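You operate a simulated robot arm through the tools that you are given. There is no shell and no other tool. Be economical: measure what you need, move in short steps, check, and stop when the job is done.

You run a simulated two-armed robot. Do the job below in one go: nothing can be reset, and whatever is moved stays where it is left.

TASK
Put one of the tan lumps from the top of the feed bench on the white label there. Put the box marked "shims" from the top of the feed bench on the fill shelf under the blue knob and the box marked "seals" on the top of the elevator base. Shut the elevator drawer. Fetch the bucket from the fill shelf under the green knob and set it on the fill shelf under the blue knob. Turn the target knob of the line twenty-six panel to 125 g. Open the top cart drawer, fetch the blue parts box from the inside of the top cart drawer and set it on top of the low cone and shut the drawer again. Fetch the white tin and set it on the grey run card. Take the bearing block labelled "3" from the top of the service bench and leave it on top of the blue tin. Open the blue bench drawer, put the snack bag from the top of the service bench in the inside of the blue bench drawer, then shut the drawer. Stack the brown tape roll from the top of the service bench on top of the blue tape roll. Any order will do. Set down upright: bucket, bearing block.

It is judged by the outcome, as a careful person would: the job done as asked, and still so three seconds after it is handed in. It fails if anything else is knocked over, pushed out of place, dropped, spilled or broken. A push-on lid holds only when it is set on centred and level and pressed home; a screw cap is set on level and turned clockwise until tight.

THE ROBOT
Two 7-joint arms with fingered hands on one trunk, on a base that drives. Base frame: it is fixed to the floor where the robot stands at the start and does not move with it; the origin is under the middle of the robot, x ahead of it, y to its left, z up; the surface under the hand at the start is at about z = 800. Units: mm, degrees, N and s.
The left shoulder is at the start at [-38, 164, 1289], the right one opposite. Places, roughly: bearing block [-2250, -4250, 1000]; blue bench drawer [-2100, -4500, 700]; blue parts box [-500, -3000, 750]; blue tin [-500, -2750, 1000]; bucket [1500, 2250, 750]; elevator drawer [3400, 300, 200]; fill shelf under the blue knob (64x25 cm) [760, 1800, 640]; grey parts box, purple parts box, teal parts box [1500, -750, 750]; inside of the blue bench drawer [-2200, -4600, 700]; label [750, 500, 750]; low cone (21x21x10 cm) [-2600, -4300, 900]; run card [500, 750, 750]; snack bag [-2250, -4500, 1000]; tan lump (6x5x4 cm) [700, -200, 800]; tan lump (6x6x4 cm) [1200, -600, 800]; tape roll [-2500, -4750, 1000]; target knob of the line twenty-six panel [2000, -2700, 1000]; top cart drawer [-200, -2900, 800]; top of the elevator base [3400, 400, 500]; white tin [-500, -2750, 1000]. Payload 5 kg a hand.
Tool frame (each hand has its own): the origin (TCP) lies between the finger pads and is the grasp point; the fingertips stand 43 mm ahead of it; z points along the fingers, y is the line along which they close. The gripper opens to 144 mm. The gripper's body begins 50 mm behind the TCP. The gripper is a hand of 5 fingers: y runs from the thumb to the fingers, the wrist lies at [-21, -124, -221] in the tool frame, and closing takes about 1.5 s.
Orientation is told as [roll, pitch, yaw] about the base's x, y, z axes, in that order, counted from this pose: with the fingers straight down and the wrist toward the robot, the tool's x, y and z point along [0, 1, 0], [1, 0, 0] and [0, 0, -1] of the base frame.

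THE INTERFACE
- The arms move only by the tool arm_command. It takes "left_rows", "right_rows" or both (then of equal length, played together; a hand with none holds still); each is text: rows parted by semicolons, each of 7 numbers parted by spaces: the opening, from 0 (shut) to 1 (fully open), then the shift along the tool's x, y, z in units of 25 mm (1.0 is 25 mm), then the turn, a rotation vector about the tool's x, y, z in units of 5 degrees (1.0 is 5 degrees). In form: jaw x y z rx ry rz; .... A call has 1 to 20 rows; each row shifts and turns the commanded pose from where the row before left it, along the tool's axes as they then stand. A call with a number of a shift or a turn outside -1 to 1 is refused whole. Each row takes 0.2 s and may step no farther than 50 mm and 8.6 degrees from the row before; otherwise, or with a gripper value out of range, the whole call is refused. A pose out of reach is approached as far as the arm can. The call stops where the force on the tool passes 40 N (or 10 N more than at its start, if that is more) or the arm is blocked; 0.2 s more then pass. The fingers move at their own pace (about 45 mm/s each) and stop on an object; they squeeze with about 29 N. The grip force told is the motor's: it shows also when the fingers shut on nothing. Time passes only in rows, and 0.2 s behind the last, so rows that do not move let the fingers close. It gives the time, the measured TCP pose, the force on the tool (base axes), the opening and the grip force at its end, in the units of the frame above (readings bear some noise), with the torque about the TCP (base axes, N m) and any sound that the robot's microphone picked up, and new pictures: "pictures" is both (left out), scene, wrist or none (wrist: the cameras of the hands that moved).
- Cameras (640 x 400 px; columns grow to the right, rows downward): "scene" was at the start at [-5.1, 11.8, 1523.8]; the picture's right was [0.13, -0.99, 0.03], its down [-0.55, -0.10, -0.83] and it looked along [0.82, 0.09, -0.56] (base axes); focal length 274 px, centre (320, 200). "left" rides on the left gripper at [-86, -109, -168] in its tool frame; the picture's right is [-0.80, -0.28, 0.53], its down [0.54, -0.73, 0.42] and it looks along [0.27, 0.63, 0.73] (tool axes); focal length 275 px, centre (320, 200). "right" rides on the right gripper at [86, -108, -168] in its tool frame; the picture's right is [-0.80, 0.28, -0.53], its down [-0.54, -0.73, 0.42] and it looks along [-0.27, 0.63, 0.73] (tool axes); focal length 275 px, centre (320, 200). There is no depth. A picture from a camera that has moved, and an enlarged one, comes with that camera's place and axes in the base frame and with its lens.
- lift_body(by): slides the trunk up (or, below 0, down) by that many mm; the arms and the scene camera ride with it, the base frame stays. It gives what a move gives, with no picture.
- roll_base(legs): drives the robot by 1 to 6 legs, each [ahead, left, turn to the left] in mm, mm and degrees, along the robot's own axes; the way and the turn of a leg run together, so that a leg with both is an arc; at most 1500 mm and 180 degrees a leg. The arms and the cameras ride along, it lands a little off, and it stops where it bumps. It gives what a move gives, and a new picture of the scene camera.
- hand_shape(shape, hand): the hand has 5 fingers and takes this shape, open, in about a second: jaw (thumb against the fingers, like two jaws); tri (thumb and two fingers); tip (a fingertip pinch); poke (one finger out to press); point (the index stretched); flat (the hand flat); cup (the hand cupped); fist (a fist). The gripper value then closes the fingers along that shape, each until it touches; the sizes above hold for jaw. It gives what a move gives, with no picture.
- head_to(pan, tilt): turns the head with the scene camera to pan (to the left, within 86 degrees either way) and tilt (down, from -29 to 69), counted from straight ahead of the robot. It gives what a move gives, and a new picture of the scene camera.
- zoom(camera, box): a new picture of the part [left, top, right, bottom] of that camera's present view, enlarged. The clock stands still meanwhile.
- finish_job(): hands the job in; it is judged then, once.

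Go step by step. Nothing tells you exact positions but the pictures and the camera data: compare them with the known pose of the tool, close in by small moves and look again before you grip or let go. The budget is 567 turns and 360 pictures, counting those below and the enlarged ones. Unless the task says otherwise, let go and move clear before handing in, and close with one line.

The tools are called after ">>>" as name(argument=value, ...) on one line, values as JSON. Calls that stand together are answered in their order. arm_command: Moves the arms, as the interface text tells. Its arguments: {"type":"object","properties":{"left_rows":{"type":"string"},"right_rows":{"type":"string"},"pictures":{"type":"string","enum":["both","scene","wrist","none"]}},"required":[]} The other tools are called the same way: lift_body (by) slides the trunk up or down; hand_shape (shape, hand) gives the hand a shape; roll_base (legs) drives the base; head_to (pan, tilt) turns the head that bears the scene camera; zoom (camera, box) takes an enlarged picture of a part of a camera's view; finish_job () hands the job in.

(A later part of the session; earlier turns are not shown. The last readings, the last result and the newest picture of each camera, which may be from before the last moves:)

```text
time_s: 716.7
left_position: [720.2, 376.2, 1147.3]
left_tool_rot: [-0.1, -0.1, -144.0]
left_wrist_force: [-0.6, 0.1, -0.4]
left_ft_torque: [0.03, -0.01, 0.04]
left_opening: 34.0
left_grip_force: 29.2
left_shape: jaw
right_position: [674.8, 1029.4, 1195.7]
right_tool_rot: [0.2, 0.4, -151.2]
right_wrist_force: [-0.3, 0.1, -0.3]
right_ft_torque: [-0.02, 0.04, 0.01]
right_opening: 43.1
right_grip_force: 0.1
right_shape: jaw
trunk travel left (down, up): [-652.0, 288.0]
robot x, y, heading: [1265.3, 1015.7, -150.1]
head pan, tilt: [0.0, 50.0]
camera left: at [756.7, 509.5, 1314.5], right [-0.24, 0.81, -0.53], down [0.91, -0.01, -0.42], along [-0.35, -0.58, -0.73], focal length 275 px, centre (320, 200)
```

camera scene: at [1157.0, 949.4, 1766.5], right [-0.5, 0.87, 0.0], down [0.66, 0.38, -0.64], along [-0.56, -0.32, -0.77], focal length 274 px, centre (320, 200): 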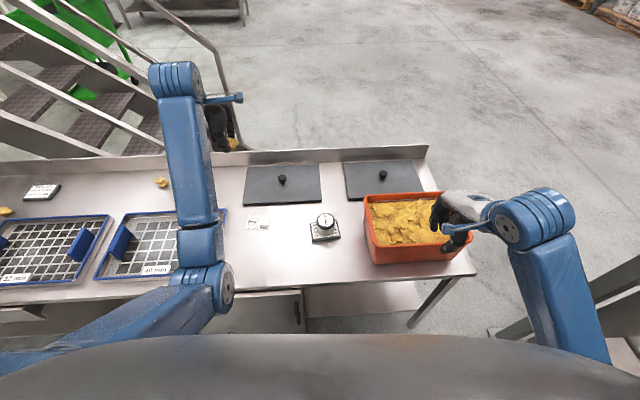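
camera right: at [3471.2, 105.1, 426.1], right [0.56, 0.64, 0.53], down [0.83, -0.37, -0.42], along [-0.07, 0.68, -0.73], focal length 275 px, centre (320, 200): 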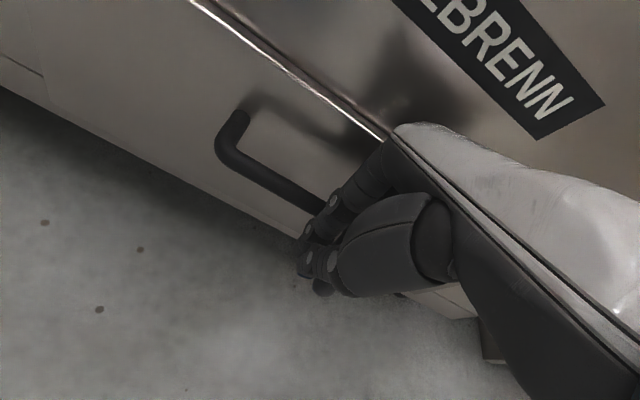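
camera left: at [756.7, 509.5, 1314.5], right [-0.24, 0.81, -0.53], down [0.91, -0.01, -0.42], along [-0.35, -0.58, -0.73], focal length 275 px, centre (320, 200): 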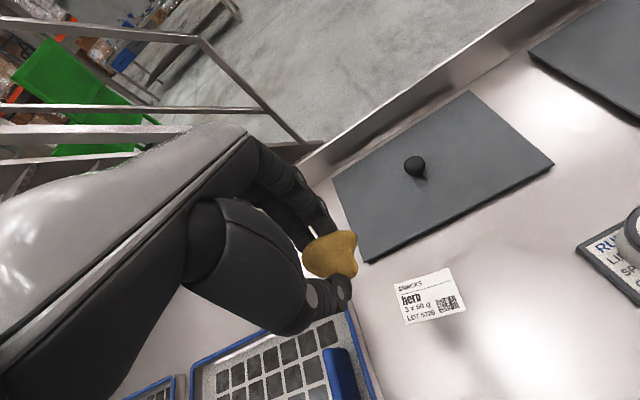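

The label is 22 mm right and 11 mm ahead. I correct and lower the lump.

>>> arm_command(left_rows="0 -0.43 0.22 1 0 0 0;0 -0.43 0.22 1 0 0 0;0 0 0 1 0 0 0;0 0 0 1 0 0 0;0 0 0 1 0 0 0;0 0 0 1 0 0 0;0 0 0 1 0 0 0;0 0 0 1 0 0 0;0 0 0 1 0 0 0;0 0 0 1 0 0 0;0 0 0 0.5 0 0 0;0 0 0 0 0 0 0", pictures="wrist")

```text
time_s: 719.3
left_position: [699.4, 389.9, 884.4]
left_tool_rot: [0.0, 0.0, -143.9]
left_wrist_force: [-1.4, 0.7, 0.4]
left_ft_torque: [-0.02, 0.0, -0.05]
left_opening: 34.1
left_grip_force: 28.9
left_shape: jaw
right_position: [676.3, 1029.9, 1195.9]
right_tool_rot: [0.1, 0.5, -151.2]
right_wrist_force: [0.0, -0.2, 0.0]
right_ft_torque: [0.0, -0.03, 0.0]
right_opening: 42.9
right_grip_force: 0.0
right_shape: jaw
trunk travel left (down, up): [-652.0, 288.0]
robot x, y, heading: [1268.8, 1011.1, -150.1]
head pan, tilt: [0.0, 50.0]
camera left: at [736.4, 522.0, 1051.9], right [-0.24, 0.81, -0.53], down [0.91, -0.01, -0.42], along [-0.35, -0.58, -0.73], focal length 275 px, centre (320, 200)
```

left: 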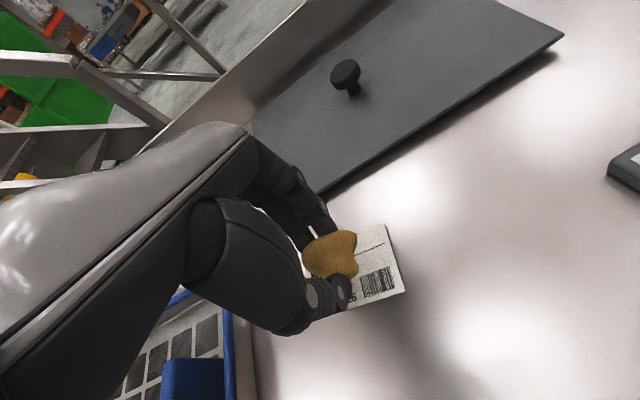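

On the label. I lower the last 30 mm, release and lift.

>>> arm_command(left_rows="0 -0.15 0 0.6 0 0 0;0 0 0 0.5 0 0 0;0 0 0 0.15 0 0 0;0 0 0 0 0 0 0;0.3 0 0 0 0 0 0;0.5 0 0 0 0 0 0;0.5 0 0 0 0 0 0;0.5 0 0 -0.4 0 0 0;0.5 0 0 -1 0 0 0;0.5 0 0 -1 0 0 0;0.5 0 0 -1 0 0 0;0.5 0 0 -1 0 0 0;0.5 0 0 -1 0 0 0;0.5 0 0 -1 0 0 0;0.5 0 0 0 0 0 0", pictures="wrist")

```text
time_s: 722.5
left_position: [697.3, 392.8, 1012.0]
left_tool_rot: [-0.1, 0.0, -144.0]
left_wrist_force: [0.3, -0.6, 0.3]
left_ft_torque: [0.01, -0.01, 0.0]
left_opening: 71.4
left_grip_force: 0.0
left_shape: jaw
right_position: [674.1, 1029.7, 1195.7]
right_tool_rot: [0.3, 0.4, -151.2]
right_wrist_force: [0.2, 0.4, -0.5]
right_ft_torque: [-0.03, -0.01, -0.02]
right_opening: 43.0
right_grip_force: 0.0
right_shape: jaw
trunk travel left (down, up): [-652.0, 288.0]
robot x, y, heading: [1264.2, 1012.9, -150.5]
head pan, tilt: [0.0, 50.0]
camera left: at [733.3, 523.8, 1179.3], right [-0.24, 0.81, -0.53], down [0.91, -0.01, -0.42], along [-0.35, -0.58, -0.73], focal length 275 px, centre (320, 200)
```

left: 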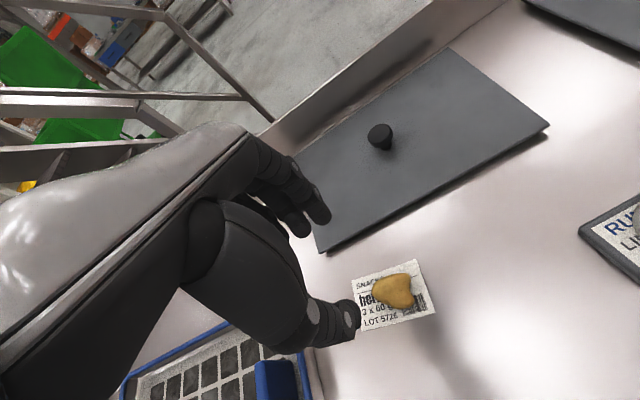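

The lump lies on the label. Last is the line 26 target knob near (2000, -2700). I drive back along the bench and through the gap toward it.

>>> roll_base(legs=[[-165, 790, 0], [-165, 790, 0], [0, 0, 53], [850, 0, 0]])

>>> head_to(pan=0, tilt=22)

```text
time_s: 737.3
left_position: [2359.8, -1895.2, 1011.4]
left_tool_rot: [-0.1, 0.0, -91.8]
left_wrist_force: [-0.3, 0.1, -0.3]
left_ft_torque: [-0.04, -0.01, -0.01]
left_opening: 71.5
left_grip_force: 0.1
left_shape: jaw
right_position: [1840.5, -1521.3, 1197.0]
right_tool_rot: [0.2, 0.4, -98.9]
right_wrist_force: [-0.1, 0.4, 0.0]
right_ft_torque: [-0.05, 0.03, 0.01]
right_opening: 43.1
right_grip_force: 0.1
right_shape: jaw
trunk travel left (down, up): [-652.0, 288.0]
robot x, y, heading: [2218.6, -1064.7, -97.8]
head pan, tilt: [0.0, 50.0]
camera scene: at [2200.2, -1188.4, 1766.7], right [-0.99, 0.14, 0.0], down [0.11, 0.76, -0.64], along [-0.09, -0.64, -0.77], focal length 274 px, centre (320, 200)
```

scene: 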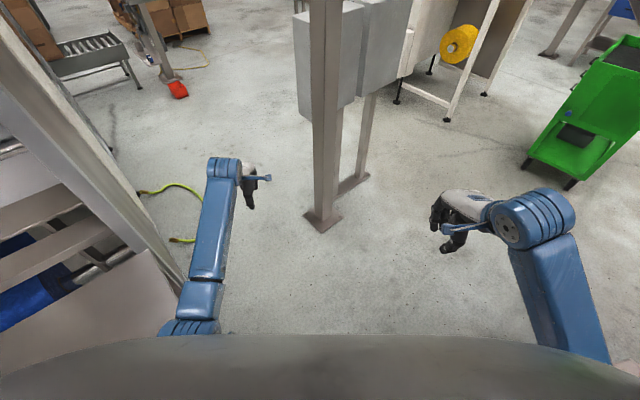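

```text
time_s: 738.3
left_position: [2359.6, -1895.9, 1011.2]
left_tool_rot: [-0.1, -0.1, -91.9]
left_wrist_force: [1.0, 0.5, 1.1]
left_ft_torque: [-0.03, 0.04, -0.01]
left_opening: 71.5
left_grip_force: 0.1
left_shape: jaw
right_position: [1841.6, -1522.6, 1196.0]
right_tool_rot: [0.3, 0.4, -98.9]
right_wrist_force: [0.4, -0.1, 0.6]
right_ft_torque: [-0.01, -0.03, -0.02]
right_opening: 42.8
right_grip_force: 0.1
right_shape: jaw
trunk travel left (down, up): [-652.0, 288.0]
robot x, y, heading: [2215.1, -1067.6, -98.0]
head pan, tilt: [0.0, 22.0]
camera scene: at [2197.9, -1205.1, 1808.8], right [-0.99, 0.14, 0.0], down [0.05, 0.37, -0.93], along [-0.13, -0.92, -0.38], focal length 274 px, centre (320, 200)
```

scene: 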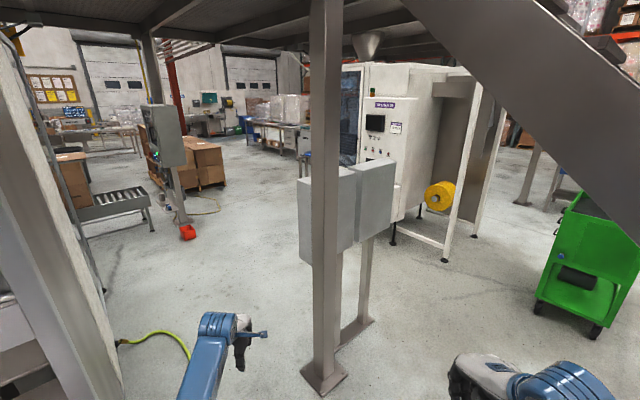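

I see the two control boxes behind the post. I zoom in on them.

>>> zoom(camera="scene", box=[270, 120, 430, 290])

```text
2.35 times, centred on (350, 205) of scene
camera zoom: at [2197.9, -1205.1, 1808.8], right [-0.99, 0.14, 0.0], down [0.05, 0.37, -0.93], along [-0.13, -0.92, -0.38], focal length 645 px, centre (249, 188)
```

zoom: 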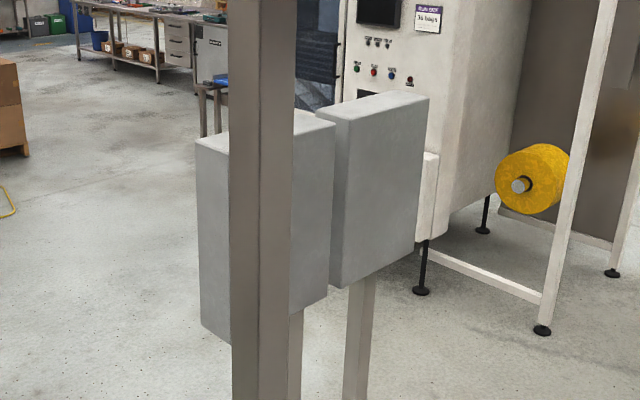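

The controls must be on the far (east) faces of these boxes. I tuck the left hand, lower the trunk a little and drive round to that side.

>>> arm_command(left_rows="0 0.2 -1 0 0 0 0;0 0.2 -1 0 0 0 0;0 0.2 -1 0 0 0 0;0 0.2 -1 0 0 0 0;0 0.2 -1 0 0 0 0;0 0.2 -1 0 0 0 0;0 0.2 -1 0 0 0 0;0 0.2 -1 0 0 0 0;0 0.2 -1 0 0 0 0;0 0.2 -1 0 0 0 0", pictures="none")

>>> lift_body(by=-120)

>>> roll_base(legs=[[813, 100, 0], [0, 0, -48], [22, 516, 0]])

```text
time_s: 740.5
left_position: [2415.5, -1646.8, 1012.6]
left_tool_rot: [-0.1, -0.1, -91.7]
left_wrist_force: [0.0, -0.6, 0.7]
left_ft_torque: [-0.01, 0.02, -0.04]
left_opening: 0.0
left_grip_force: 29.0
left_shape: jaw
right_position: [1840.7, -1520.6, 1197.2]
right_tool_rot: [0.2, 0.4, -98.9]
right_wrist_force: [1.0, -0.5, 0.1]
right_ft_torque: [-0.03, 0.02, -0.01]
right_opening: 43.2
right_grip_force: 0.0
right_shape: jaw
trunk travel left (down, up): [-652.0, 288.0]
robot x, y, heading: [2218.6, -1069.5, -97.9]
head pan, tilt: [0.0, 22.0]
```

```text
time_s: 742.0
left_position: [2417.0, -1647.4, 892.1]
left_tool_rot: [-0.2, 0.1, -91.9]
left_wrist_force: [0.2, 0.2, 0.9]
left_ft_torque: [0.0, 0.01, 0.01]
left_opening: 0.2
left_grip_force: 29.2
left_shape: jaw
right_position: [1841.5, -1522.8, 1076.1]
right_tool_rot: [0.2, 0.3, -99.0]
right_wrist_force: [-0.2, 0.3, -0.2]
right_ft_torque: [-0.03, -0.01, -0.01]
right_opening: 42.9
right_grip_force: 0.0
right_shape: jaw
trunk travel left (down, up): [-532.0, 408.0]
robot x, y, heading: [2218.3, -1066.5, -98.0]
head pan, tilt: [0.0, 22.0]
```

```text
time_s: 747.8
left_position: [2118.8, -2491.1, 890.5]
left_tool_rot: [0.8, 0.7, -119.3]
left_wrist_force: [0.7, -0.1, -0.5]
left_ft_torque: [-0.05, -0.02, 0.01]
left_opening: 0.0
left_grip_force: 29.0
left_shape: jaw
right_position: [1660.8, -2106.0, 1076.0]
right_tool_rot: [0.2, 0.4, -127.6]
right_wrist_force: [0.4, -0.3, -0.2]
right_ft_torque: [-0.07, 0.01, -0.05]
right_opening: 43.1
right_grip_force: 0.1
right_shape: jaw
trunk travel left (down, up): [-532.0, 408.0]
robot x, y, heading: [2205.4, -1881.7, -126.5]
head pan, tilt: [0.0, 22.0]
stopped in leg 2: the force on the tool passed its limit at 154 N (the readings are from after the stop); the commanded pose is now the measured one
camera scene: at [2126.5, -1995.1, 1689.1], right [-0.8, 0.59, 0.0], down [0.22, 0.3, -0.93], along [-0.55, -0.75, -0.37], focal length 274 px, centre (320, 200)
```

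scene: 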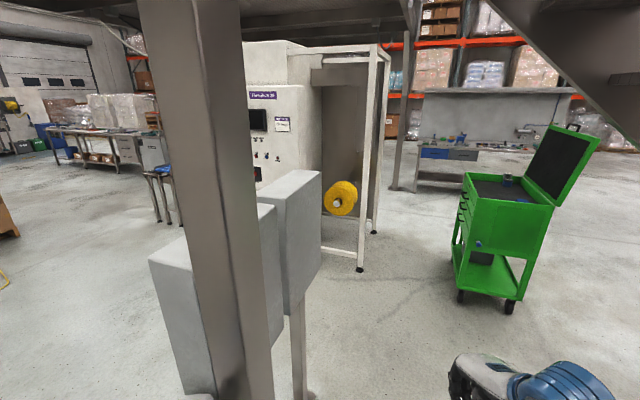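

The left hand struck the fixed post. I back away, pass it with more room and then turn.

>>> roll_base(legs=[[-140, 60, 0], [160, 520, 0], [0, 0, -20]])

```text
time_s: 751.3
left_position: [2512.0, -2770.3, 889.0]
left_tool_rot: [0.6, 0.9, -119.6]
left_wrist_force: [1.4, -1.1, 0.3]
left_ft_torque: [0.12, 0.08, -0.03]
left_opening: 0.0
left_grip_force: 28.9
left_shape: jaw
right_position: [2051.9, -2378.4, 1077.0]
right_tool_rot: [-0.6, 0.7, -128.9]
right_wrist_force: [-15.2, 22.2, -5.2]
right_ft_torque: [-0.45, -0.77, -1.77]
right_opening: 42.0
right_grip_force: 0.2
right_shape: jaw
trunk travel left (down, up): [-532.0, 408.0]
robot x, y, heading: [2605.1, -2159.7, -126.6]
head pan, tilt: [0.0, 22.0]
stopped in leg 2: the force on the tool passed its limit at 85 N (the readings are from after the stop); the commanded pose is now the measured one
camera scene: at [2524.1, -2276.6, 1688.7], right [-0.8, 0.6, 0.0], down [0.22, 0.3, -0.93], along [-0.56, -0.74, -0.38], focal length 274 px, centre (320, 200)
```

scene: 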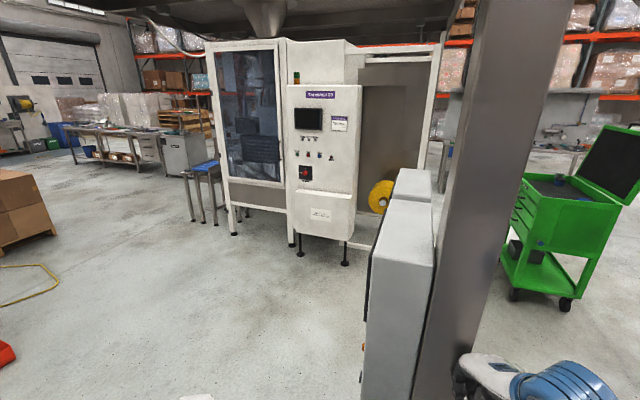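

The right hand met the post. I back off, bring that hand inward, and then drive round to the front of the box, which faces south-east.

>>> roll_base(legs=[[-100, 0, 0]])

>>> arm_command(right_rows="0 1 0 0 0 0 0;0 1 0 0 0 0 0;0 1 0 0 0 0 0;0 1 0 0 0 0 0;0 1 0 0 0 0 0;0 1 0 0 0 0 0;0 1 0 0 0 0 0;0 1 0 0 0 0 0", pictures="none")

>>> roll_base(legs=[[557, 457, 0], [0, 0, -109.7], [-228, 526, 0]])

```text
time_s: 752.3
left_position: [2531.3, -2733.1, 891.4]
left_tool_rot: [0.7, 0.7, -119.9]
left_wrist_force: [1.6, 1.2, 0.6]
left_ft_torque: [-0.12, 0.09, 0.05]
left_opening: 0.2
left_grip_force: 28.7
left_shape: jaw
right_position: [2075.1, -2343.2, 1078.6]
right_tool_rot: [-0.1, 0.1, -128.4]
right_wrist_force: [1.8, 1.5, 0.8]
right_ft_torque: [-0.09, 0.15, 0.01]
right_opening: 43.3
right_grip_force: 0.1
right_shape: jaw
trunk travel left (down, up): [-532.0, 408.0]
robot x, y, heading: [2623.7, -2132.6, -126.9]
head pan, tilt: [0.0, 22.0]
stopped in leg 1: the robot was blocked; the commanded pose is now the measured one
camera scene: at [2546.1, -2237.6, 1689.8], right [-0.8, 0.6, 0.0], down [0.22, 0.3, -0.93], along [-0.56, -0.74, -0.37], focal length 274 px, centre (320, 200)
```

scene: 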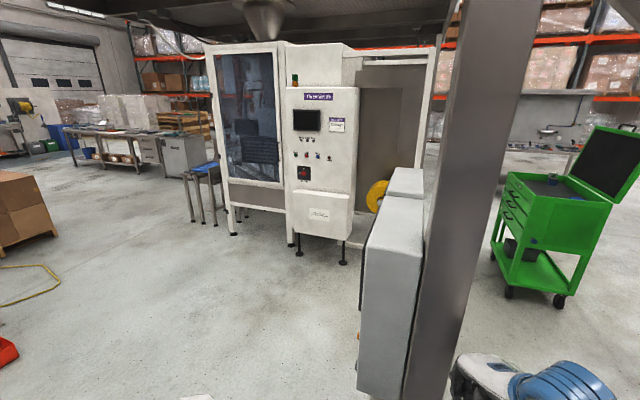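

```text
time_s: 754.1
left_position: [2529.6, -2737.2, 888.4]
left_tool_rot: [0.7, 1.0, -119.8]
left_wrist_force: [-0.1, -0.7, 0.0]
left_ft_torque: [-0.02, 0.0, -0.04]
left_opening: 0.1
left_grip_force: 29.5
left_shape: jaw
right_position: [2225.7, -2474.4, 1073.4]
right_tool_rot: [-0.1, 0.4, -128.6]
right_wrist_force: [0.0, 0.5, 0.1]
right_ft_torque: [-0.01, 0.04, -0.01]
right_opening: 0.0
right_grip_force: 28.9
right_shape: jaw
right hand out of reach, approached as far as the arm can: row 2
trunk travel left (down, up): [-532.0, 408.0]
robot x, y, heading: [2626.2, -2127.8, -126.8]
head pan, tilt: [0.0, 22.0]
```

```text
time_s: 760.6
left_position: [2072.4, -3120.9, 889.1]
left_tool_rot: [0.9, 0.9, -176.7]
left_wrist_force: [0.1, 0.2, 0.0]
left_ft_torque: [0.01, -0.02, 0.01]
left_opening: 0.0
left_grip_force: 29.4
left_shape: jaw
right_position: [2127.5, -2728.3, 1073.9]
right_tool_rot: [0.3, 0.5, 175.7]
right_wrist_force: [0.7, -0.8, 0.3]
right_ft_torque: [0.07, 0.02, 0.02]
right_opening: 0.0
right_grip_force: 29.0
right_shape: jaw
trunk travel left (down, up): [-532.0, 408.0]
robot x, y, heading: [2633.2, -2870.0, 176.4]
head pan, tilt: [0.0, 22.0]
stopped in leg 2: the force on the tool passed its limit at 79 N (the readings are from after the stop); the commanded pose is now the measured one
camera scene: at [2491.0, -2858.6, 1688.9], right [0.07, 1.0, 0.0], down [0.37, -0.02, -0.93], along [-0.93, 0.06, -0.37], focal length 274 px, centre (320, 200)
```

scene: 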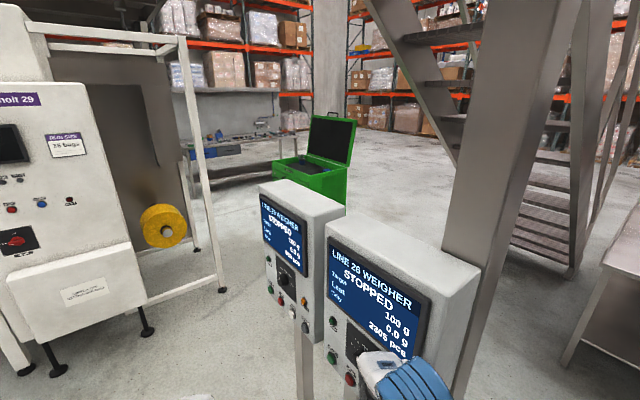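

The LINE 26 weigher panel shows target 100 g, stopped. My right hand touches its box, so I draw it straight away from the face.

>>> arm_command(right_rows="0 0.5 -0.8 0 0 0 0;0 0.7 -0.7 0 0 0 0;0 0.7 -0.7 0 0 0 0;0 0.7 -0.7 0 0 0 0;0 0.7 -0.7 0 0 0 0", pictures="none")

>>> zoom(camera="scene", box=[250, 180, 490, 400])

```text
time_s: 761.8
left_position: [2072.7, -3122.1, 888.5]
left_tool_rot: [0.8, 0.8, -176.8]
left_wrist_force: [0.3, -0.4, 0.1]
left_ft_torque: [0.01, 0.03, -0.01]
left_opening: 0.0
left_grip_force: 29.1
left_shape: jaw
right_position: [2206.8, -2826.0, 1074.7]
right_tool_rot: [0.2, 0.6, 175.6]
right_wrist_force: [0.4, 0.1, 0.0]
right_ft_torque: [0.02, 0.02, 0.0]
right_opening: 0.0
right_grip_force: 28.8
right_shape: jaw
right hand out of reach, approached as far as the arm can: row 4
trunk travel left (down, up): [-532.0, 408.0]
robot x, y, heading: [2631.5, -2867.9, 176.2]
head pan, tilt: [0.0, 22.0]
```

```text
1.82 times, centred on (370, 290) of scene
camera zoom: at [2491.7, -2860.2, 1689.0], right [0.07, 1.0, 0.0], down [0.37, -0.02, -0.93], along [-0.93, 0.06, -0.37], focal length 498 px, centre (229, 36)
```

zoom: 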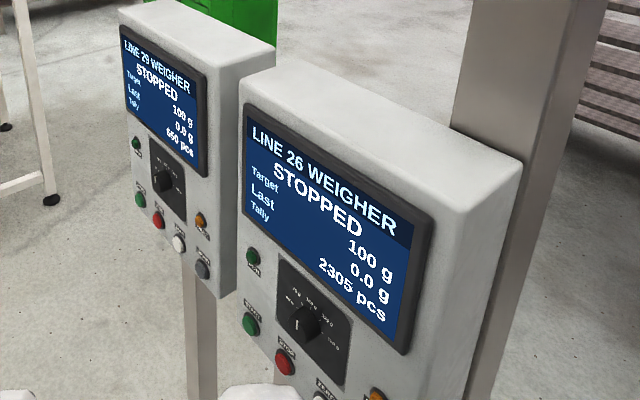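

Nothing changed on the panel. I zoom closely on the dial.

>>> zoom(camera="scene", box=[335, 310, 395, 370])

```text
6.67 times, centred on (365, 340) of scene
camera zoom: at [2491.7, -2860.2, 1689.0], right [0.07, 1.0, 0.0], down [0.37, -0.02, -0.93], along [-0.93, 0.06, -0.37], focal length 1828 px, centre (20, -733)
```

zoom: 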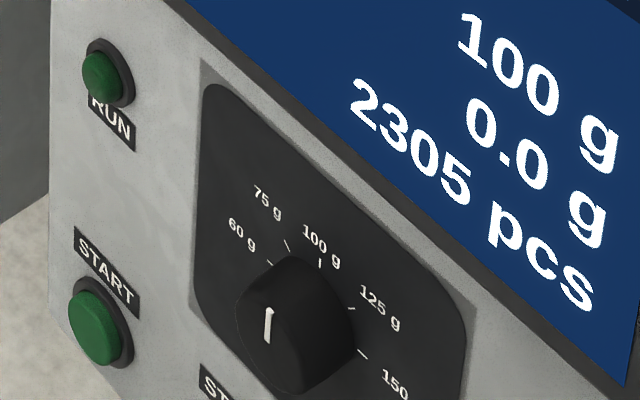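

The dial has 60, 75, 100, 125 and 150 g; the pointer is at 100, so it needs one step clockwise. I drive to stand squarely in front of the panel.

>>> roll_base(legs=[[195, 546, 0], [0, 0, -52.5]])

>>> lift_body(by=-200)

```text
time_s: 767.5
left_position: [1867.0, -3105.6, 888.6]
left_tool_rot: [0.9, 0.9, 130.4]
left_wrist_force: [0.4, -0.2, -0.1]
left_ft_torque: [0.01, -0.02, -0.01]
left_opening: 0.0
left_grip_force: 28.6
left_shape: jaw
right_position: [2183.3, -3032.0, 1074.0]
right_tool_rot: [0.2, 0.5, 122.9]
right_wrist_force: [0.6, -0.3, -0.3]
right_ft_torque: [0.01, 0.02, 0.01]
right_opening: 0.0
right_grip_force: 28.9
right_shape: jaw
trunk travel left (down, up): [-532.0, 408.0]
robot x, y, heading: [2405.1, -3396.8, 123.1]
head pan, tilt: [0.0, 22.0]
camera scene: at [2326.9, -3277.9, 1688.9], right [0.84, 0.55, 0.0], down [0.21, -0.31, -0.93], along [-0.51, 0.77, -0.37], focal length 274 px, centre (320, 200)
```

scene: 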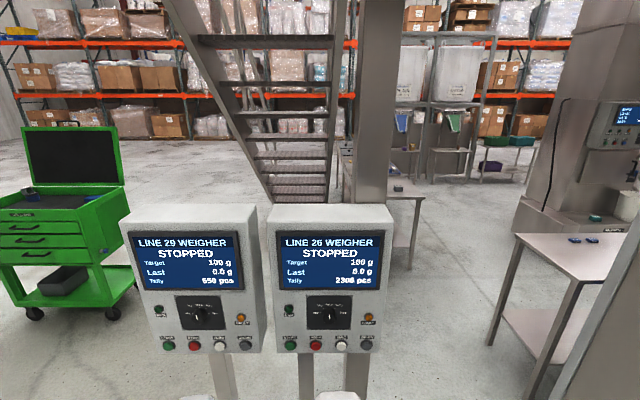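

```text
time_s: 769.7
left_position: [1866.1, -3103.1, 687.7]
left_tool_rot: [0.8, 0.9, 130.4]
left_wrist_force: [-0.6, 0.2, -1.2]
left_ft_torque: [0.01, 0.02, 0.01]
left_opening: 0.1
left_grip_force: 29.3
left_shape: jaw
right_position: [2183.8, -3032.0, 874.7]
right_tool_rot: [0.2, 0.6, 122.8]
right_wrist_force: [0.5, 1.0, 0.9]
right_ft_torque: [-0.03, 0.01, -0.01]
right_opening: 0.0
right_grip_force: 28.9
right_shape: jaw
trunk travel left (down, up): [-332.0, 608.0]
robot x, y, heading: [2404.0, -3397.7, 123.7]
head pan, tilt: [0.0, 22.0]
```

Squarely in front now: LINE 26, target 100 g. The knob is at about (1986, -2710, 1038). I swing the right hand up to point forward, open for a 44 mm knob.

>>> arm_command(right_rows="0.5 0 0.587 -0.362 -1 0 0;0.5 0 0.616 -0.309 -1 0 0;0.5 0 0.641 -0.254 -1 0 0;0.5 0 0.661 -0.198 -1 0 0;0.5 0 0.675 -0.139 -1 0 0;0.5 0 0.685 -0.08 -1 0 0;0.5 0 0.689 -0.02 -1 0 0;0.5 0 0.688 0.04 -1 0 0;0.5 0 0.682 0.1 -1 0 0;0.5 0 0.671 0.159 -1 0 0;0.5 0 0.655 0.217 -1 0 0;0.5 0 0.633 0.273 -1 0 0;0.5 0 0.607 0.327 -1 0 0;0.5 0 0.576 0.379 -1 0 0;0.5 0 0.541 0.428 -1 0 0;0.5 0 0.502 0.473 -1 0 0;0.5 0 0.458 0.515 -1 0 0;0.5 0 0.412 0.553 -1 0 0;0.5 0 0 0 0 0 0", pictures="wrist")

```text
time_s: 772.6
left_position: [1866.7, -3104.0, 690.9]
left_tool_rot: [1.2, 1.0, 130.7]
left_wrist_force: [-0.3, -3.0, 1.4]
left_ft_torque: [0.19, -0.04, 0.0]
left_opening: 0.0
left_grip_force: 29.0
left_shape: jaw
right_position: [2093.4, -2850.6, 976.2]
right_tool_rot: [-26.4, -67.2, 150.0]
right_wrist_force: [-0.5, -1.9, 1.7]
right_ft_torque: [-0.08, -0.15, -0.2]
right_opening: 71.9
right_grip_force: 0.0
right_shape: jaw
trunk travel left (down, up): [-332.0, 608.0]
robot x, y, heading: [2404.5, -3400.3, 123.7]
head pan, tilt: [0.0, 22.0]
stopped in row 14 (right hand): the arm was blocked; the commanded pose is now the measured one
camera right: at [2142.0, -3053.9, 918.7], right [0.81, 0.08, 0.58], down [0.47, 0.51, -0.72], along [-0.36, 0.86, 0.37], focal length 275 px, centre (320, 200)
```

right: 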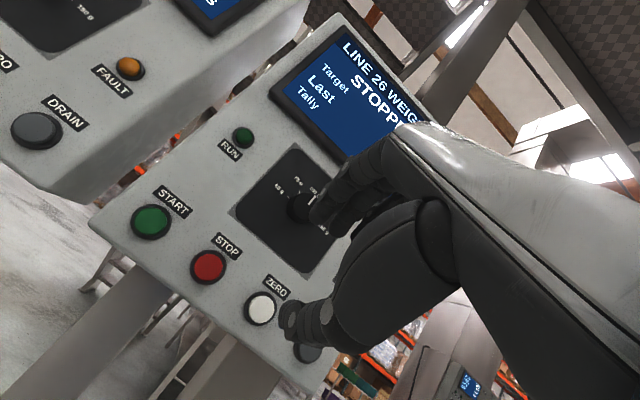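

The arm met its own limit, without touching. I move the base left so the knob lies more to the right, and finish pointing the hand.

>>> roll_base(legs=[[-90, 0, 0], [0, 200, 0]])

>>> arm_command(right_rows="0.5 -1 0 0 0 0 0;0.5 -1 0 0 0 0 0;0.5 -1 0 0 0 0 0;0.5 -1 0 0 -0.82 0 0.405;0.5 -1 0 0 -0.82 0 0.405;0.5 -1 0 0 -0.82 0 0.405;0.5 -1 0.3 0 -0.82 0 0.405;0.5 -1 0.3 0 -0.82 0 0.405;0.5 0 0.5 0 0 0 0;0.5 0 0 0 0 0 0", pictures="wrist")

```text
time_s: 775.0
left_position: [1751.3, -3282.6, 685.6]
left_tool_rot: [1.3, 1.4, 130.2]
left_wrist_force: [-0.4, -0.7, -0.1]
left_ft_torque: [0.01, -0.03, -0.01]
left_opening: 0.2
left_grip_force: 28.8
left_shape: jaw
right_position: [1977.4, -3030.8, 963.6]
right_tool_rot: [-24.4, -66.5, 148.0]
right_wrist_force: [-0.9, -0.7, -0.2]
right_ft_torque: [0.0, 0.03, -0.02]
right_opening: 72.0
right_grip_force: 0.1
right_shape: jaw
trunk travel left (down, up): [-332.0, 608.0]
robot x, y, heading: [2286.6, -3586.4, 123.2]
head pan, tilt: [0.0, 22.0]
camera scene: at [2212.8, -3448.5, 1487.7], right [0.84, 0.55, -0.01], down [0.2, -0.32, -0.92], along [-0.51, 0.77, -0.38], focal length 274 px, centre (320, 200)
```

scene: 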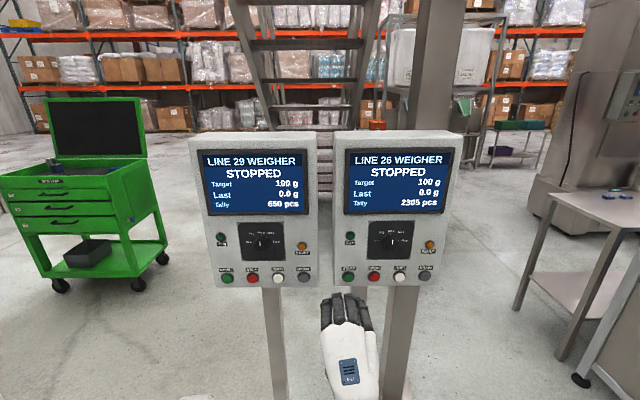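

```text
time_s: 777.1
left_position: [1749.7, -3290.2, 687.6]
left_tool_rot: [0.8, 0.9, 130.3]
left_wrist_force: [0.9, 0.2, 0.1]
left_ft_torque: [-0.02, 0.0, 0.02]
left_opening: 0.0
left_grip_force: 29.1
left_shape: jaw
right_position: [2137.2, -2929.2, 1025.4]
right_tool_rot: [-6.4, -89.6, 129.8]
right_wrist_force: [0.0, 1.3, -0.9]
right_ft_torque: [0.01, -0.01, 0.01]
right_opening: 72.2
right_grip_force: 0.0
right_shape: jaw
trunk travel left (down, up): [-332.0, 608.0]
robot x, y, heading: [2288.8, -3587.0, 123.4]
head pan, tilt: [0.0, 22.0]
camera right: at [2157.2, -3116.0, 917.0], right [0.96, -0.01, 0.29], down [0.22, 0.65, -0.73], along [-0.18, 0.76, 0.62], focal length 275 px, centre (320, 200)
```

right: 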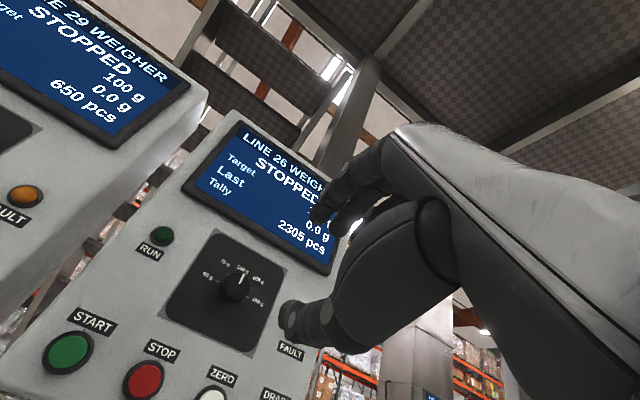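

The hand points squarely at the panel. The knob is 246 ahead, 10 left and 20 up. I advance 180 with that correction.

>>> arm_command(right_rows="0.5 0.2 0.4 0.9 0 0 0;0.5 0.2 0.4 0.9 0 0 0;0.5 0 0 0.9 0 0 0;0.5 0 0 0.9 0 0 0;0.5 0 0 0.9 0 0 0;0.5 0 0 0.9 0 0 0;0.5 0 0 0.9 0 0 0;0.5 0 0 0.9 0 0 0;0.5 0 0 0 0 0 0", pictures="wrist")

```text
time_s: 779.1
left_position: [1749.8, -3290.5, 688.1]
left_tool_rot: [0.9, 0.9, 130.3]
left_wrist_force: [0.9, -0.7, 0.1]
left_ft_torque: [0.01, -0.03, 0.04]
left_opening: 0.0
left_grip_force: 29.0
left_shape: jaw
right_position: [2028.3, -2781.4, 1044.1]
right_tool_rot: [-14.7, -89.6, 138.0]
right_wrist_force: [-0.4, -0.2, -0.8]
right_ft_torque: [0.0, -0.02, -0.01]
right_opening: 72.0
right_grip_force: 0.1
right_shape: jaw
trunk travel left (down, up): [-332.0, 608.0]
robot x, y, heading: [2287.8, -3587.4, 123.4]
head pan, tilt: [0.0, 22.0]
camera right: at [2048.5, -2969.5, 935.0], right [0.96, -0.01, 0.29], down [0.22, 0.65, -0.73], along [-0.18, 0.76, 0.62], focal length 275 px, centre (320, 200)
```

right: 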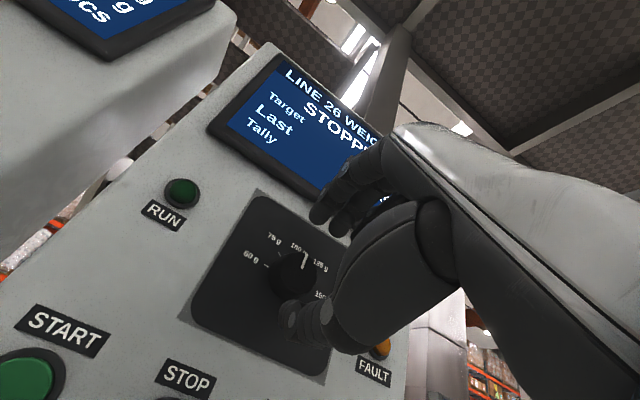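

The knob is dead centre. I advance 50 mm and close on it.

>>> arm_command(right_rows="0.5 0 0 0.7 0 0 0;0.5 0 0 0.7 0 0 0;0.5 0 0 0.5 0 0 0;0.5 0 0 0 0 0 0", pictures="none")

>>> arm_command(right_rows="0 0 0 0 0 0 0;0 0 0 0 0 0 0;0 0 0 0 0 0 0;0 0 0 0 0 0 0;0 0 0 0 0 0 0", pictures="wrist")

```text
time_s: 779.9
left_position: [1750.4, -3290.0, 688.8]
left_tool_rot: [1.0, 0.9, 130.2]
left_wrist_force: [-0.1, 0.7, -0.6]
left_ft_torque: [-0.03, -0.07, -0.04]
left_opening: 0.0
left_grip_force: 29.0
left_shape: jaw
right_position: [2008.3, -2749.3, 1044.7]
right_tool_rot: [-175.3, -89.9, -61.1]
right_wrist_force: [12.8, -20.6, 0.8]
right_ft_torque: [-0.25, -0.22, 0.2]
right_opening: 72.1
right_grip_force: 0.1
right_shape: jaw
trunk travel left (down, up): [-332.0, 608.0]
robot x, y, heading: [2285.8, -3590.6, 123.2]
head pan, tilt: [0.0, 22.0]
stopped in row 3 (right hand): the force on the tool passed its limit at 52 N (the readings are from after the stop); the commanded pose is now the measured one
```

```text
time_s: 781.1
left_position: [1751.6, -3289.4, 689.2]
left_tool_rot: [0.8, 0.8, 130.2]
left_wrist_force: [0.9, 0.2, 0.7]
left_ft_torque: [-0.01, 0.01, 0.0]
left_opening: 0.0
left_grip_force: 29.6
left_shape: jaw
right_position: [2007.8, -2748.7, 1040.3]
right_tool_rot: [-3.7, -89.6, 127.0]
right_wrist_force: [8.2, -12.7, -10.1]
right_ft_torque: [-0.29, -0.15, 0.11]
right_opening: 40.2
right_grip_force: 28.8
right_shape: jaw
trunk travel left (down, up): [-332.0, 608.0]
robot x, y, heading: [2288.8, -3586.4, 123.1]
head pan, tilt: [0.0, 22.0]
stopped in row 5 (right hand): the force on the tool passed its limit at 41 N (the readings are from after the stop); the commanded pose is now the measured one
camera right: at [2027.6, -2936.3, 932.1], right [0.96, -0.01, 0.29], down [0.22, 0.65, -0.73], along [-0.18, 0.76, 0.62], focal length 275 px, centre (320, 200)
```

right: 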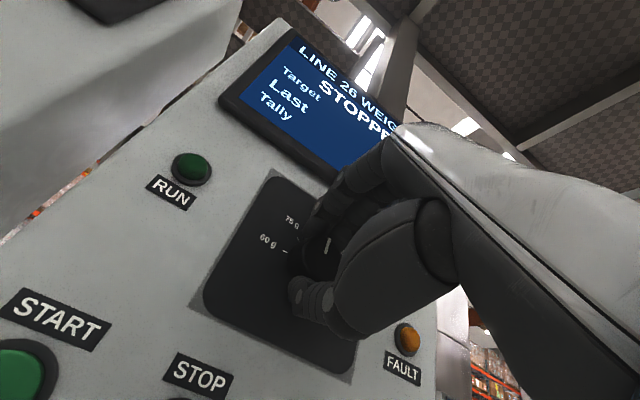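

The knob is held. I ease back 2 mm and turn clockwise 30 degrees.

>>> arm_command(right_rows="0 0 0 -0.08 0 0 0;0 0 0 0 0 0 1;0 0 0 0 0 0 1;0 0 0 0 0 0 1;0 0 0 0 0 0 1;0 0 0 0 0 0 1;0 0 0 0 0 0 1;0 0 0 0 0 0 0", pictures="none")

>>> zoom(camera="scene", box=[330, 130, 460, 290])

```text
time_s: 782.8
left_position: [1751.6, -3287.7, 688.8]
left_tool_rot: [0.7, 0.9, 130.2]
left_wrist_force: [-0.6, 0.3, 0.7]
left_ft_torque: [0.04, -0.01, -0.04]
left_opening: 0.0
left_grip_force: 28.4
left_shape: jaw
right_position: [2066.8, -2714.8, 1025.8]
right_tool_rot: [86.3, -69.6, 34.4]
right_wrist_force: [0.0, 0.4, 0.0]
right_ft_torque: [-0.01, 0.0, -0.03]
right_opening: 32.0
right_grip_force: 29.1
right_shape: jaw
trunk travel left (down, up): [-332.0, 608.0]
robot x, y, heading: [2287.7, -3586.6, 123.3]
head pan, tilt: [0.0, 22.0]
stopped in row 8 (right hand): the arm was blocked; the commanded pose is now the measured one
```

```text
2.50 times, centred on (395, 210) of scene
camera zoom: at [2210.1, -3465.0, 1488.9], right [0.84, 0.54, 0.0], down [0.2, -0.31, -0.93], along [-0.5, 0.78, -0.38], focal length 685 px, centre (132, 175)
```

zoom: 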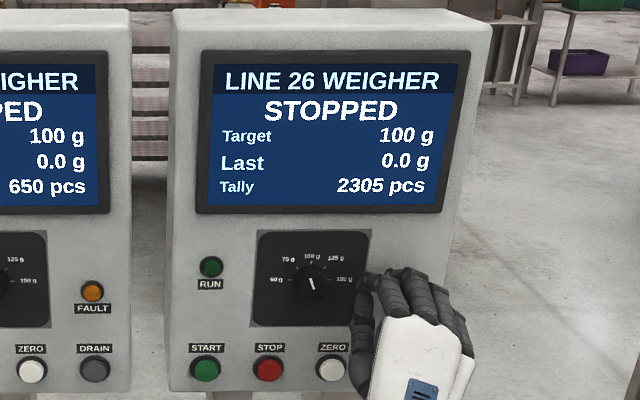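

The hand could not turn that way and slid off; the target is still 100 g. I back off, turn the hand 65 degrees counter-clockwise first, so it can turn back while gripping.

>>> arm_command(right_rows="0.5 0 0 -0.6 0 0 0;0.5 0 0 -1 0 0 0;0.5 0 0 -1 0 0 0;0.5 0 0 0 0 0 -1;0.5 0 0 0 0 0 -1;0.5 0 0 0 0 0 -1;0.5 0 0 0 0 0 -1;0.5 0 0 0 0 0 -1;0.5 0 0 0 0 0 -1;0.5 0 0 0 0 0 -1;0.5 0 0 0 0 0 -1;0.5 0 0 0 0 0 -1;0.5 0 0 0 0 0 -1;0.5 0 0 0 0 0 -1;0.5 0 0 0 0 0 -1;0.5 0 0 0 0 0 -1;0.5 0 0 0 0 0 0", pictures="wrist")

```text
time_s: 786.4
left_position: [1752.0, -3288.9, 688.1]
left_tool_rot: [0.7, 0.9, 130.1]
left_wrist_force: [-0.6, -0.6, 0.4]
left_ft_torque: [0.0, 0.01, 0.0]
left_opening: 0.2
left_grip_force: 28.9
left_shape: jaw
right_position: [2099.5, -2772.4, 1026.8]
right_tool_rot: [-88.3, -45.3, -150.4]
right_wrist_force: [0.3, -0.5, -0.8]
right_ft_torque: [0.02, 0.01, -0.04]
right_opening: 71.9
right_grip_force: 0.1
right_shape: jaw
trunk travel left (down, up): [-332.0, 608.0]
robot x, y, heading: [2292.6, -3585.9, 123.2]
head pan, tilt: [0.0, 22.0]
camera right: at [2198.9, -2911.4, 891.8], right [0.58, -0.26, 0.77], down [0.55, 0.82, -0.14], along [-0.6, 0.51, 0.62], focal length 275 px, centre (320, 200)
```

right: 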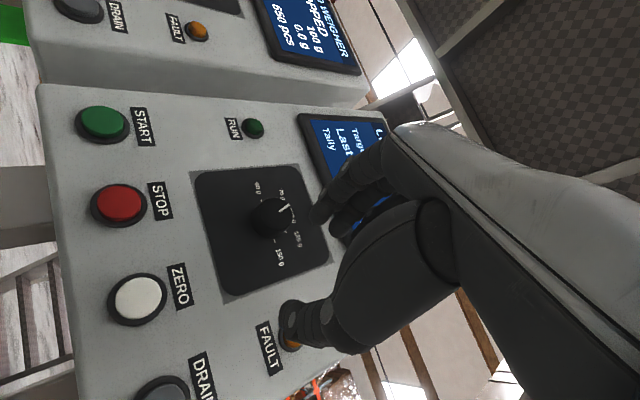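

The hand is now turned 45 degrees counter-clockwise with the knob in view. I move in front of it, advance and grip.

>>> arm_command(right_rows="0.5 0.5 0.74 0 0 0 0;0.5 0.5 0.74 0 0 0 0;0.5 0.5 0.74 0 0 0 0;0.5 0 0 0.8 0 0 0;0.5 0 0 0.5 0 0 0;0.5 0 0 0 0 0 0", pictures="wrist")

```text
time_s: 787.8
left_position: [1750.2, -3288.0, 687.4]
left_tool_rot: [0.8, 0.9, 130.1]
left_wrist_force: [0.4, 0.5, -0.6]
left_ft_torque: [0.01, -0.01, 0.02]
left_opening: 0.0
left_grip_force: 28.4
left_shape: jaw
right_position: [2024.2, -2779.0, 1039.3]
right_tool_rot: [-88.2, -45.4, -150.4]
right_wrist_force: [0.4, -0.5, 0.2]
right_ft_torque: [0.01, -0.01, 0.03]
right_opening: 72.0
right_grip_force: 0.0
right_shape: jaw
trunk travel left (down, up): [-332.0, 608.0]
robot x, y, heading: [2287.4, -3587.4, 122.8]
head pan, tilt: [0.0, 22.0]
camera right: at [2123.4, -2917.0, 903.9], right [0.58, -0.26, 0.77], down [0.55, 0.82, -0.15], along [-0.6, 0.51, 0.62], focal length 275 px, centre (320, 200)
```

right: 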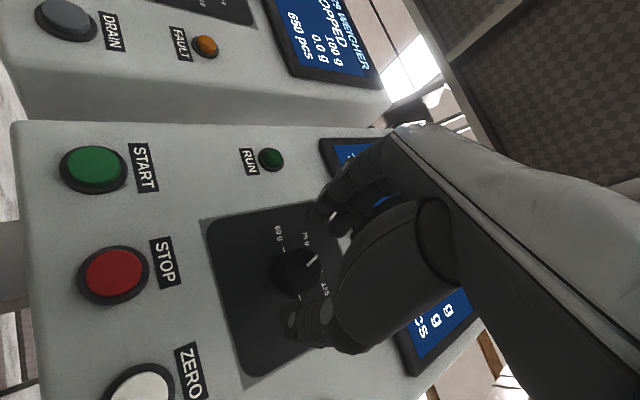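

Centred. I advance 32 mm and close.

>>> arm_command(right_rows="0.5 0 0 0.7 0 0 0;0.5 0 0 0.45 0 0 0;0.3 0 0 0 0 0 0;0 0 0 0 0 0 0;0 0 0 0 0 0 0;0 0 0 0 0 0 0;0 0 0 0 0 0 0;0 0 0 0 0 0 0", pictures="none")

```text
time_s: 789.6
left_position: [1752.1, -3288.0, 688.3]
left_tool_rot: [0.7, 1.0, 130.1]
left_wrist_force: [0.1, -0.4, -0.3]
left_ft_torque: [-0.01, 0.01, 0.03]
left_opening: 0.0
left_grip_force: 28.8
left_shape: jaw
right_position: [2010.6, -2754.4, 1037.5]
right_tool_rot: [-88.1, -45.4, -150.5]
right_wrist_force: [2.5, 1.3, -2.9]
right_ft_torque: [-0.01, -0.01, -0.03]
right_opening: 32.5
right_grip_force: 29.1
right_shape: jaw
trunk travel left (down, up): [-332.0, 608.0]
robot x, y, heading: [2285.4, -3585.8, 123.1]
head pan, tilt: [0.0, 22.0]
```

Gripped. I turn clockwise 20 degrees and check the pose.

>>> arm_command(right_rows="0 0 0 0 0 0 0.8;0 0 0 0 0 0 0.8;0 0 0 0 0 0 0.8;0 0 0 0 0 0 0.8;0 0 0 0 0 0 0.8;0 0 0 0 0 0 0", pictures="none")

>>> zoom(camera="scene", box=[330, 130, 460, 290])

```text
time_s: 791.0
left_position: [1751.0, -3288.6, 687.6]
left_tool_rot: [0.7, 0.9, 130.1]
left_wrist_force: [0.1, -0.8, 0.0]
left_ft_torque: [-0.01, 0.0, 0.01]
left_opening: 0.1
left_grip_force: 29.1
left_shape: jaw
right_position: [2010.1, -2752.9, 1038.8]
right_tool_rot: [-86.9, -65.3, -151.9]
right_wrist_force: [-4.9, -8.4, -7.7]
right_ft_torque: [-0.18, -0.15, 0.31]
right_opening: 32.5
right_grip_force: 29.3
right_shape: jaw
trunk travel left (down, up): [-332.0, 608.0]
robot x, y, heading: [2287.3, -3587.1, 122.9]
head pan, tilt: [0.0, 22.0]
```

```text
2.50 times, centred on (395, 210) of scene
camera zoom: at [2210.1, -3465.1, 1488.9], right [0.84, 0.54, 0.0], down [0.2, -0.31, -0.93], along [-0.5, 0.78, -0.38], focal length 685 px, centre (132, 175)
```

zoom: 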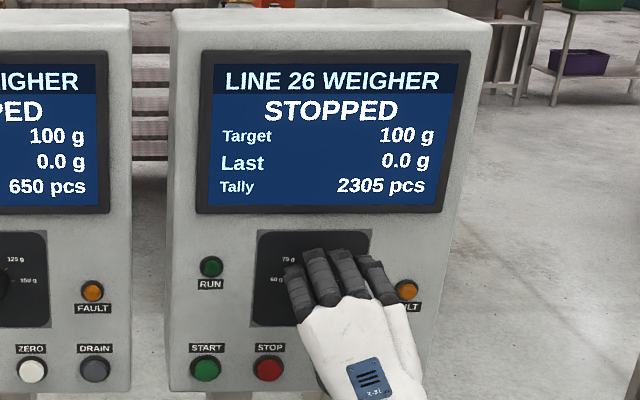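

Still 100 g after 20 degrees. I turn on another 16 degrees.

>>> arm_command(right_rows="0 0 0 0 0 0 0.8;0 0 0 0 0 0 0.8;0 0 0 0 0 0 0.8;0 0 0 0 0 0 0.8;0 0 0 0 0 0 0", pictures="none")

>>> zoom(camera="scene", box=[330, 130, 460, 290])

```text
time_s: 792.2
left_position: [1751.9, -3288.0, 686.8]
left_tool_rot: [0.7, 0.9, 130.1]
left_wrist_force: [-0.2, 0.4, -0.2]
left_ft_torque: [0.0, 0.03, -0.01]
left_opening: 0.0
left_grip_force: 28.7
left_shape: jaw
right_position: [2010.7, -2751.8, 1038.8]
right_tool_rot: [-81.4, -81.4, -157.7]
right_wrist_force: [-8.8, -11.8, -6.8]
right_ft_torque: [-0.24, -0.17, 0.45]
right_opening: 32.6
right_grip_force: 28.9
right_shape: jaw
trunk travel left (down, up): [-332.0, 608.0]
robot x, y, heading: [2285.5, -3587.6, 123.2]
head pan, tilt: [0.0, 22.0]
```

```text
2.50 times, centred on (395, 210) of scene
camera zoom: at [2209.6, -3465.5, 1488.9], right [0.84, 0.54, 0.0], down [0.2, -0.31, -0.93], along [-0.5, 0.78, -0.37], focal length 685 px, centre (132, 175)
```

zoom: 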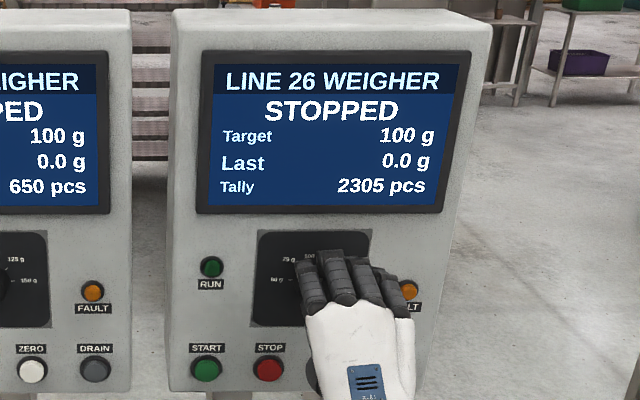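

The display still says 100 g. I release, back off a little and look at the pointer.

>>> arm_command(right_rows="0.5 0 0 0 0 0 0;0.5 0 0 0 0 0 0;0.5 0 0 0 0 0 0;0.5 0 0 -1 0 0 0;0.5 0 0 -1 0 0 0;0.5 0 0 -1 0 0 0;0.5 0 0 0 0 0 0", pictures="wrist")

```text
time_s: 793.8
left_position: [1752.5, -3288.7, 688.5]
left_tool_rot: [0.7, 1.0, 130.0]
left_wrist_force: [-0.2, -0.2, -0.1]
left_ft_torque: [-0.04, 0.01, 0.01]
left_opening: 0.0
left_grip_force: 29.1
left_shape: jaw
right_position: [2050.6, -2815.4, 1040.2]
right_tool_rot: [-81.3, -81.3, -157.6]
right_wrist_force: [-0.3, 0.2, 0.1]
right_ft_torque: [0.01, 0.03, 0.0]
right_opening: 71.8
right_grip_force: 0.0
right_shape: jaw
trunk travel left (down, up): [-332.0, 608.0]
robot x, y, heading: [2285.7, -3588.1, 122.6]
head pan, tilt: [0.0, 22.0]
camera right: at [2077.4, -2998.5, 923.1], right [0.91, -0.07, 0.41], down [0.34, 0.68, -0.65], along [-0.24, 0.73, 0.64], focal length 275 px, centre (320, 200)
```

right: 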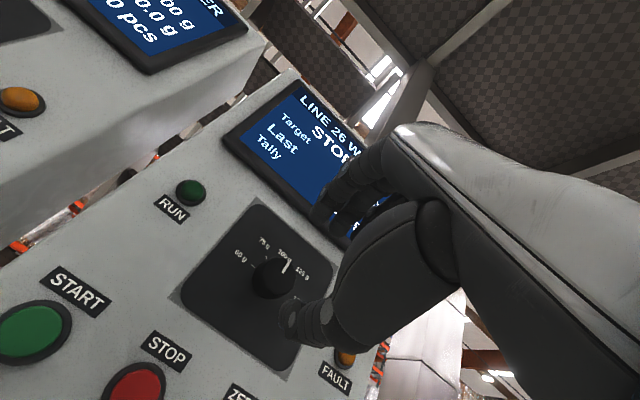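

The fingers slipped on the knob's narrow front. I turn back counter-clockwise 55 degrees, go deeper, and grip again.

>>> arm_command(right_rows="0.5 0 0 0 0 0 -1;0.5 0 0 0 0 0 -1;0.5 0 0 0 0 0 -1;0.5 0 0 0 0 0 -1;0.5 0 0 0 0 0 -1;0.5 0 0 0 0 0 -1;0.5 0 0 0 0 0 -1;0.5 0 0 0 0 0 -1;0.5 0 0 0 0 0 -1;0.5 0 0 0 0 0 -1;0.5 0 0 0 0 0 -0.6;0.5 0 0 1 0 0 0;0.5 0 0 1 0 0 0;0.5 0 0 0.7 0 0 0;0.5 0 0 0 0 0 0", pictures="none")

>>> arm_command(right_rows="0.5 0 0 0.25 0 0 0;0.5 0 0 0.2 0 0 0;0.5 0 0 0.1 0 0 0", pictures="none")

```text
time_s: 797.0
left_position: [1751.9, -3288.1, 687.1]
left_tool_rot: [0.8, 0.9, 130.1]
left_wrist_force: [0.6, -0.8, 0.0]
left_ft_torque: [0.01, 0.02, -0.01]
left_opening: 0.0
left_grip_force: 29.5
left_shape: jaw
right_position: [2014.8, -2759.1, 1038.6]
right_tool_rot: [-88.6, -28.4, -149.8]
right_wrist_force: [0.0, -0.3, 0.4]
right_ft_torque: [0.0, 0.01, -0.06]
right_opening: 71.8
right_grip_force: 0.1
right_shape: jaw
trunk travel left (down, up): [-332.0, 608.0]
robot x, y, heading: [2289.2, -3587.1, 123.2]
head pan, tilt: [0.0, 22.0]
```

```text
time_s: 797.8
left_position: [1752.9, -3288.9, 688.9]
left_tool_rot: [0.8, 0.9, 130.2]
left_wrist_force: [-0.6, -0.4, -0.6]
left_ft_torque: [-0.03, 0.04, 0.02]
left_opening: 0.1
left_grip_force: 28.6
left_shape: jaw
right_position: [2011.1, -2750.0, 1039.5]
right_tool_rot: [-88.6, -28.4, -149.7]
right_wrist_force: [9.2, -16.1, -2.5]
right_ft_torque: [0.12, -0.09, 0.87]
right_opening: 70.7
right_grip_force: 0.0
right_shape: jaw
trunk travel left (down, up): [-332.0, 608.0]
robot x, y, heading: [2287.9, -3587.6, 122.9]
head pan, tilt: [0.0, 22.0]
```

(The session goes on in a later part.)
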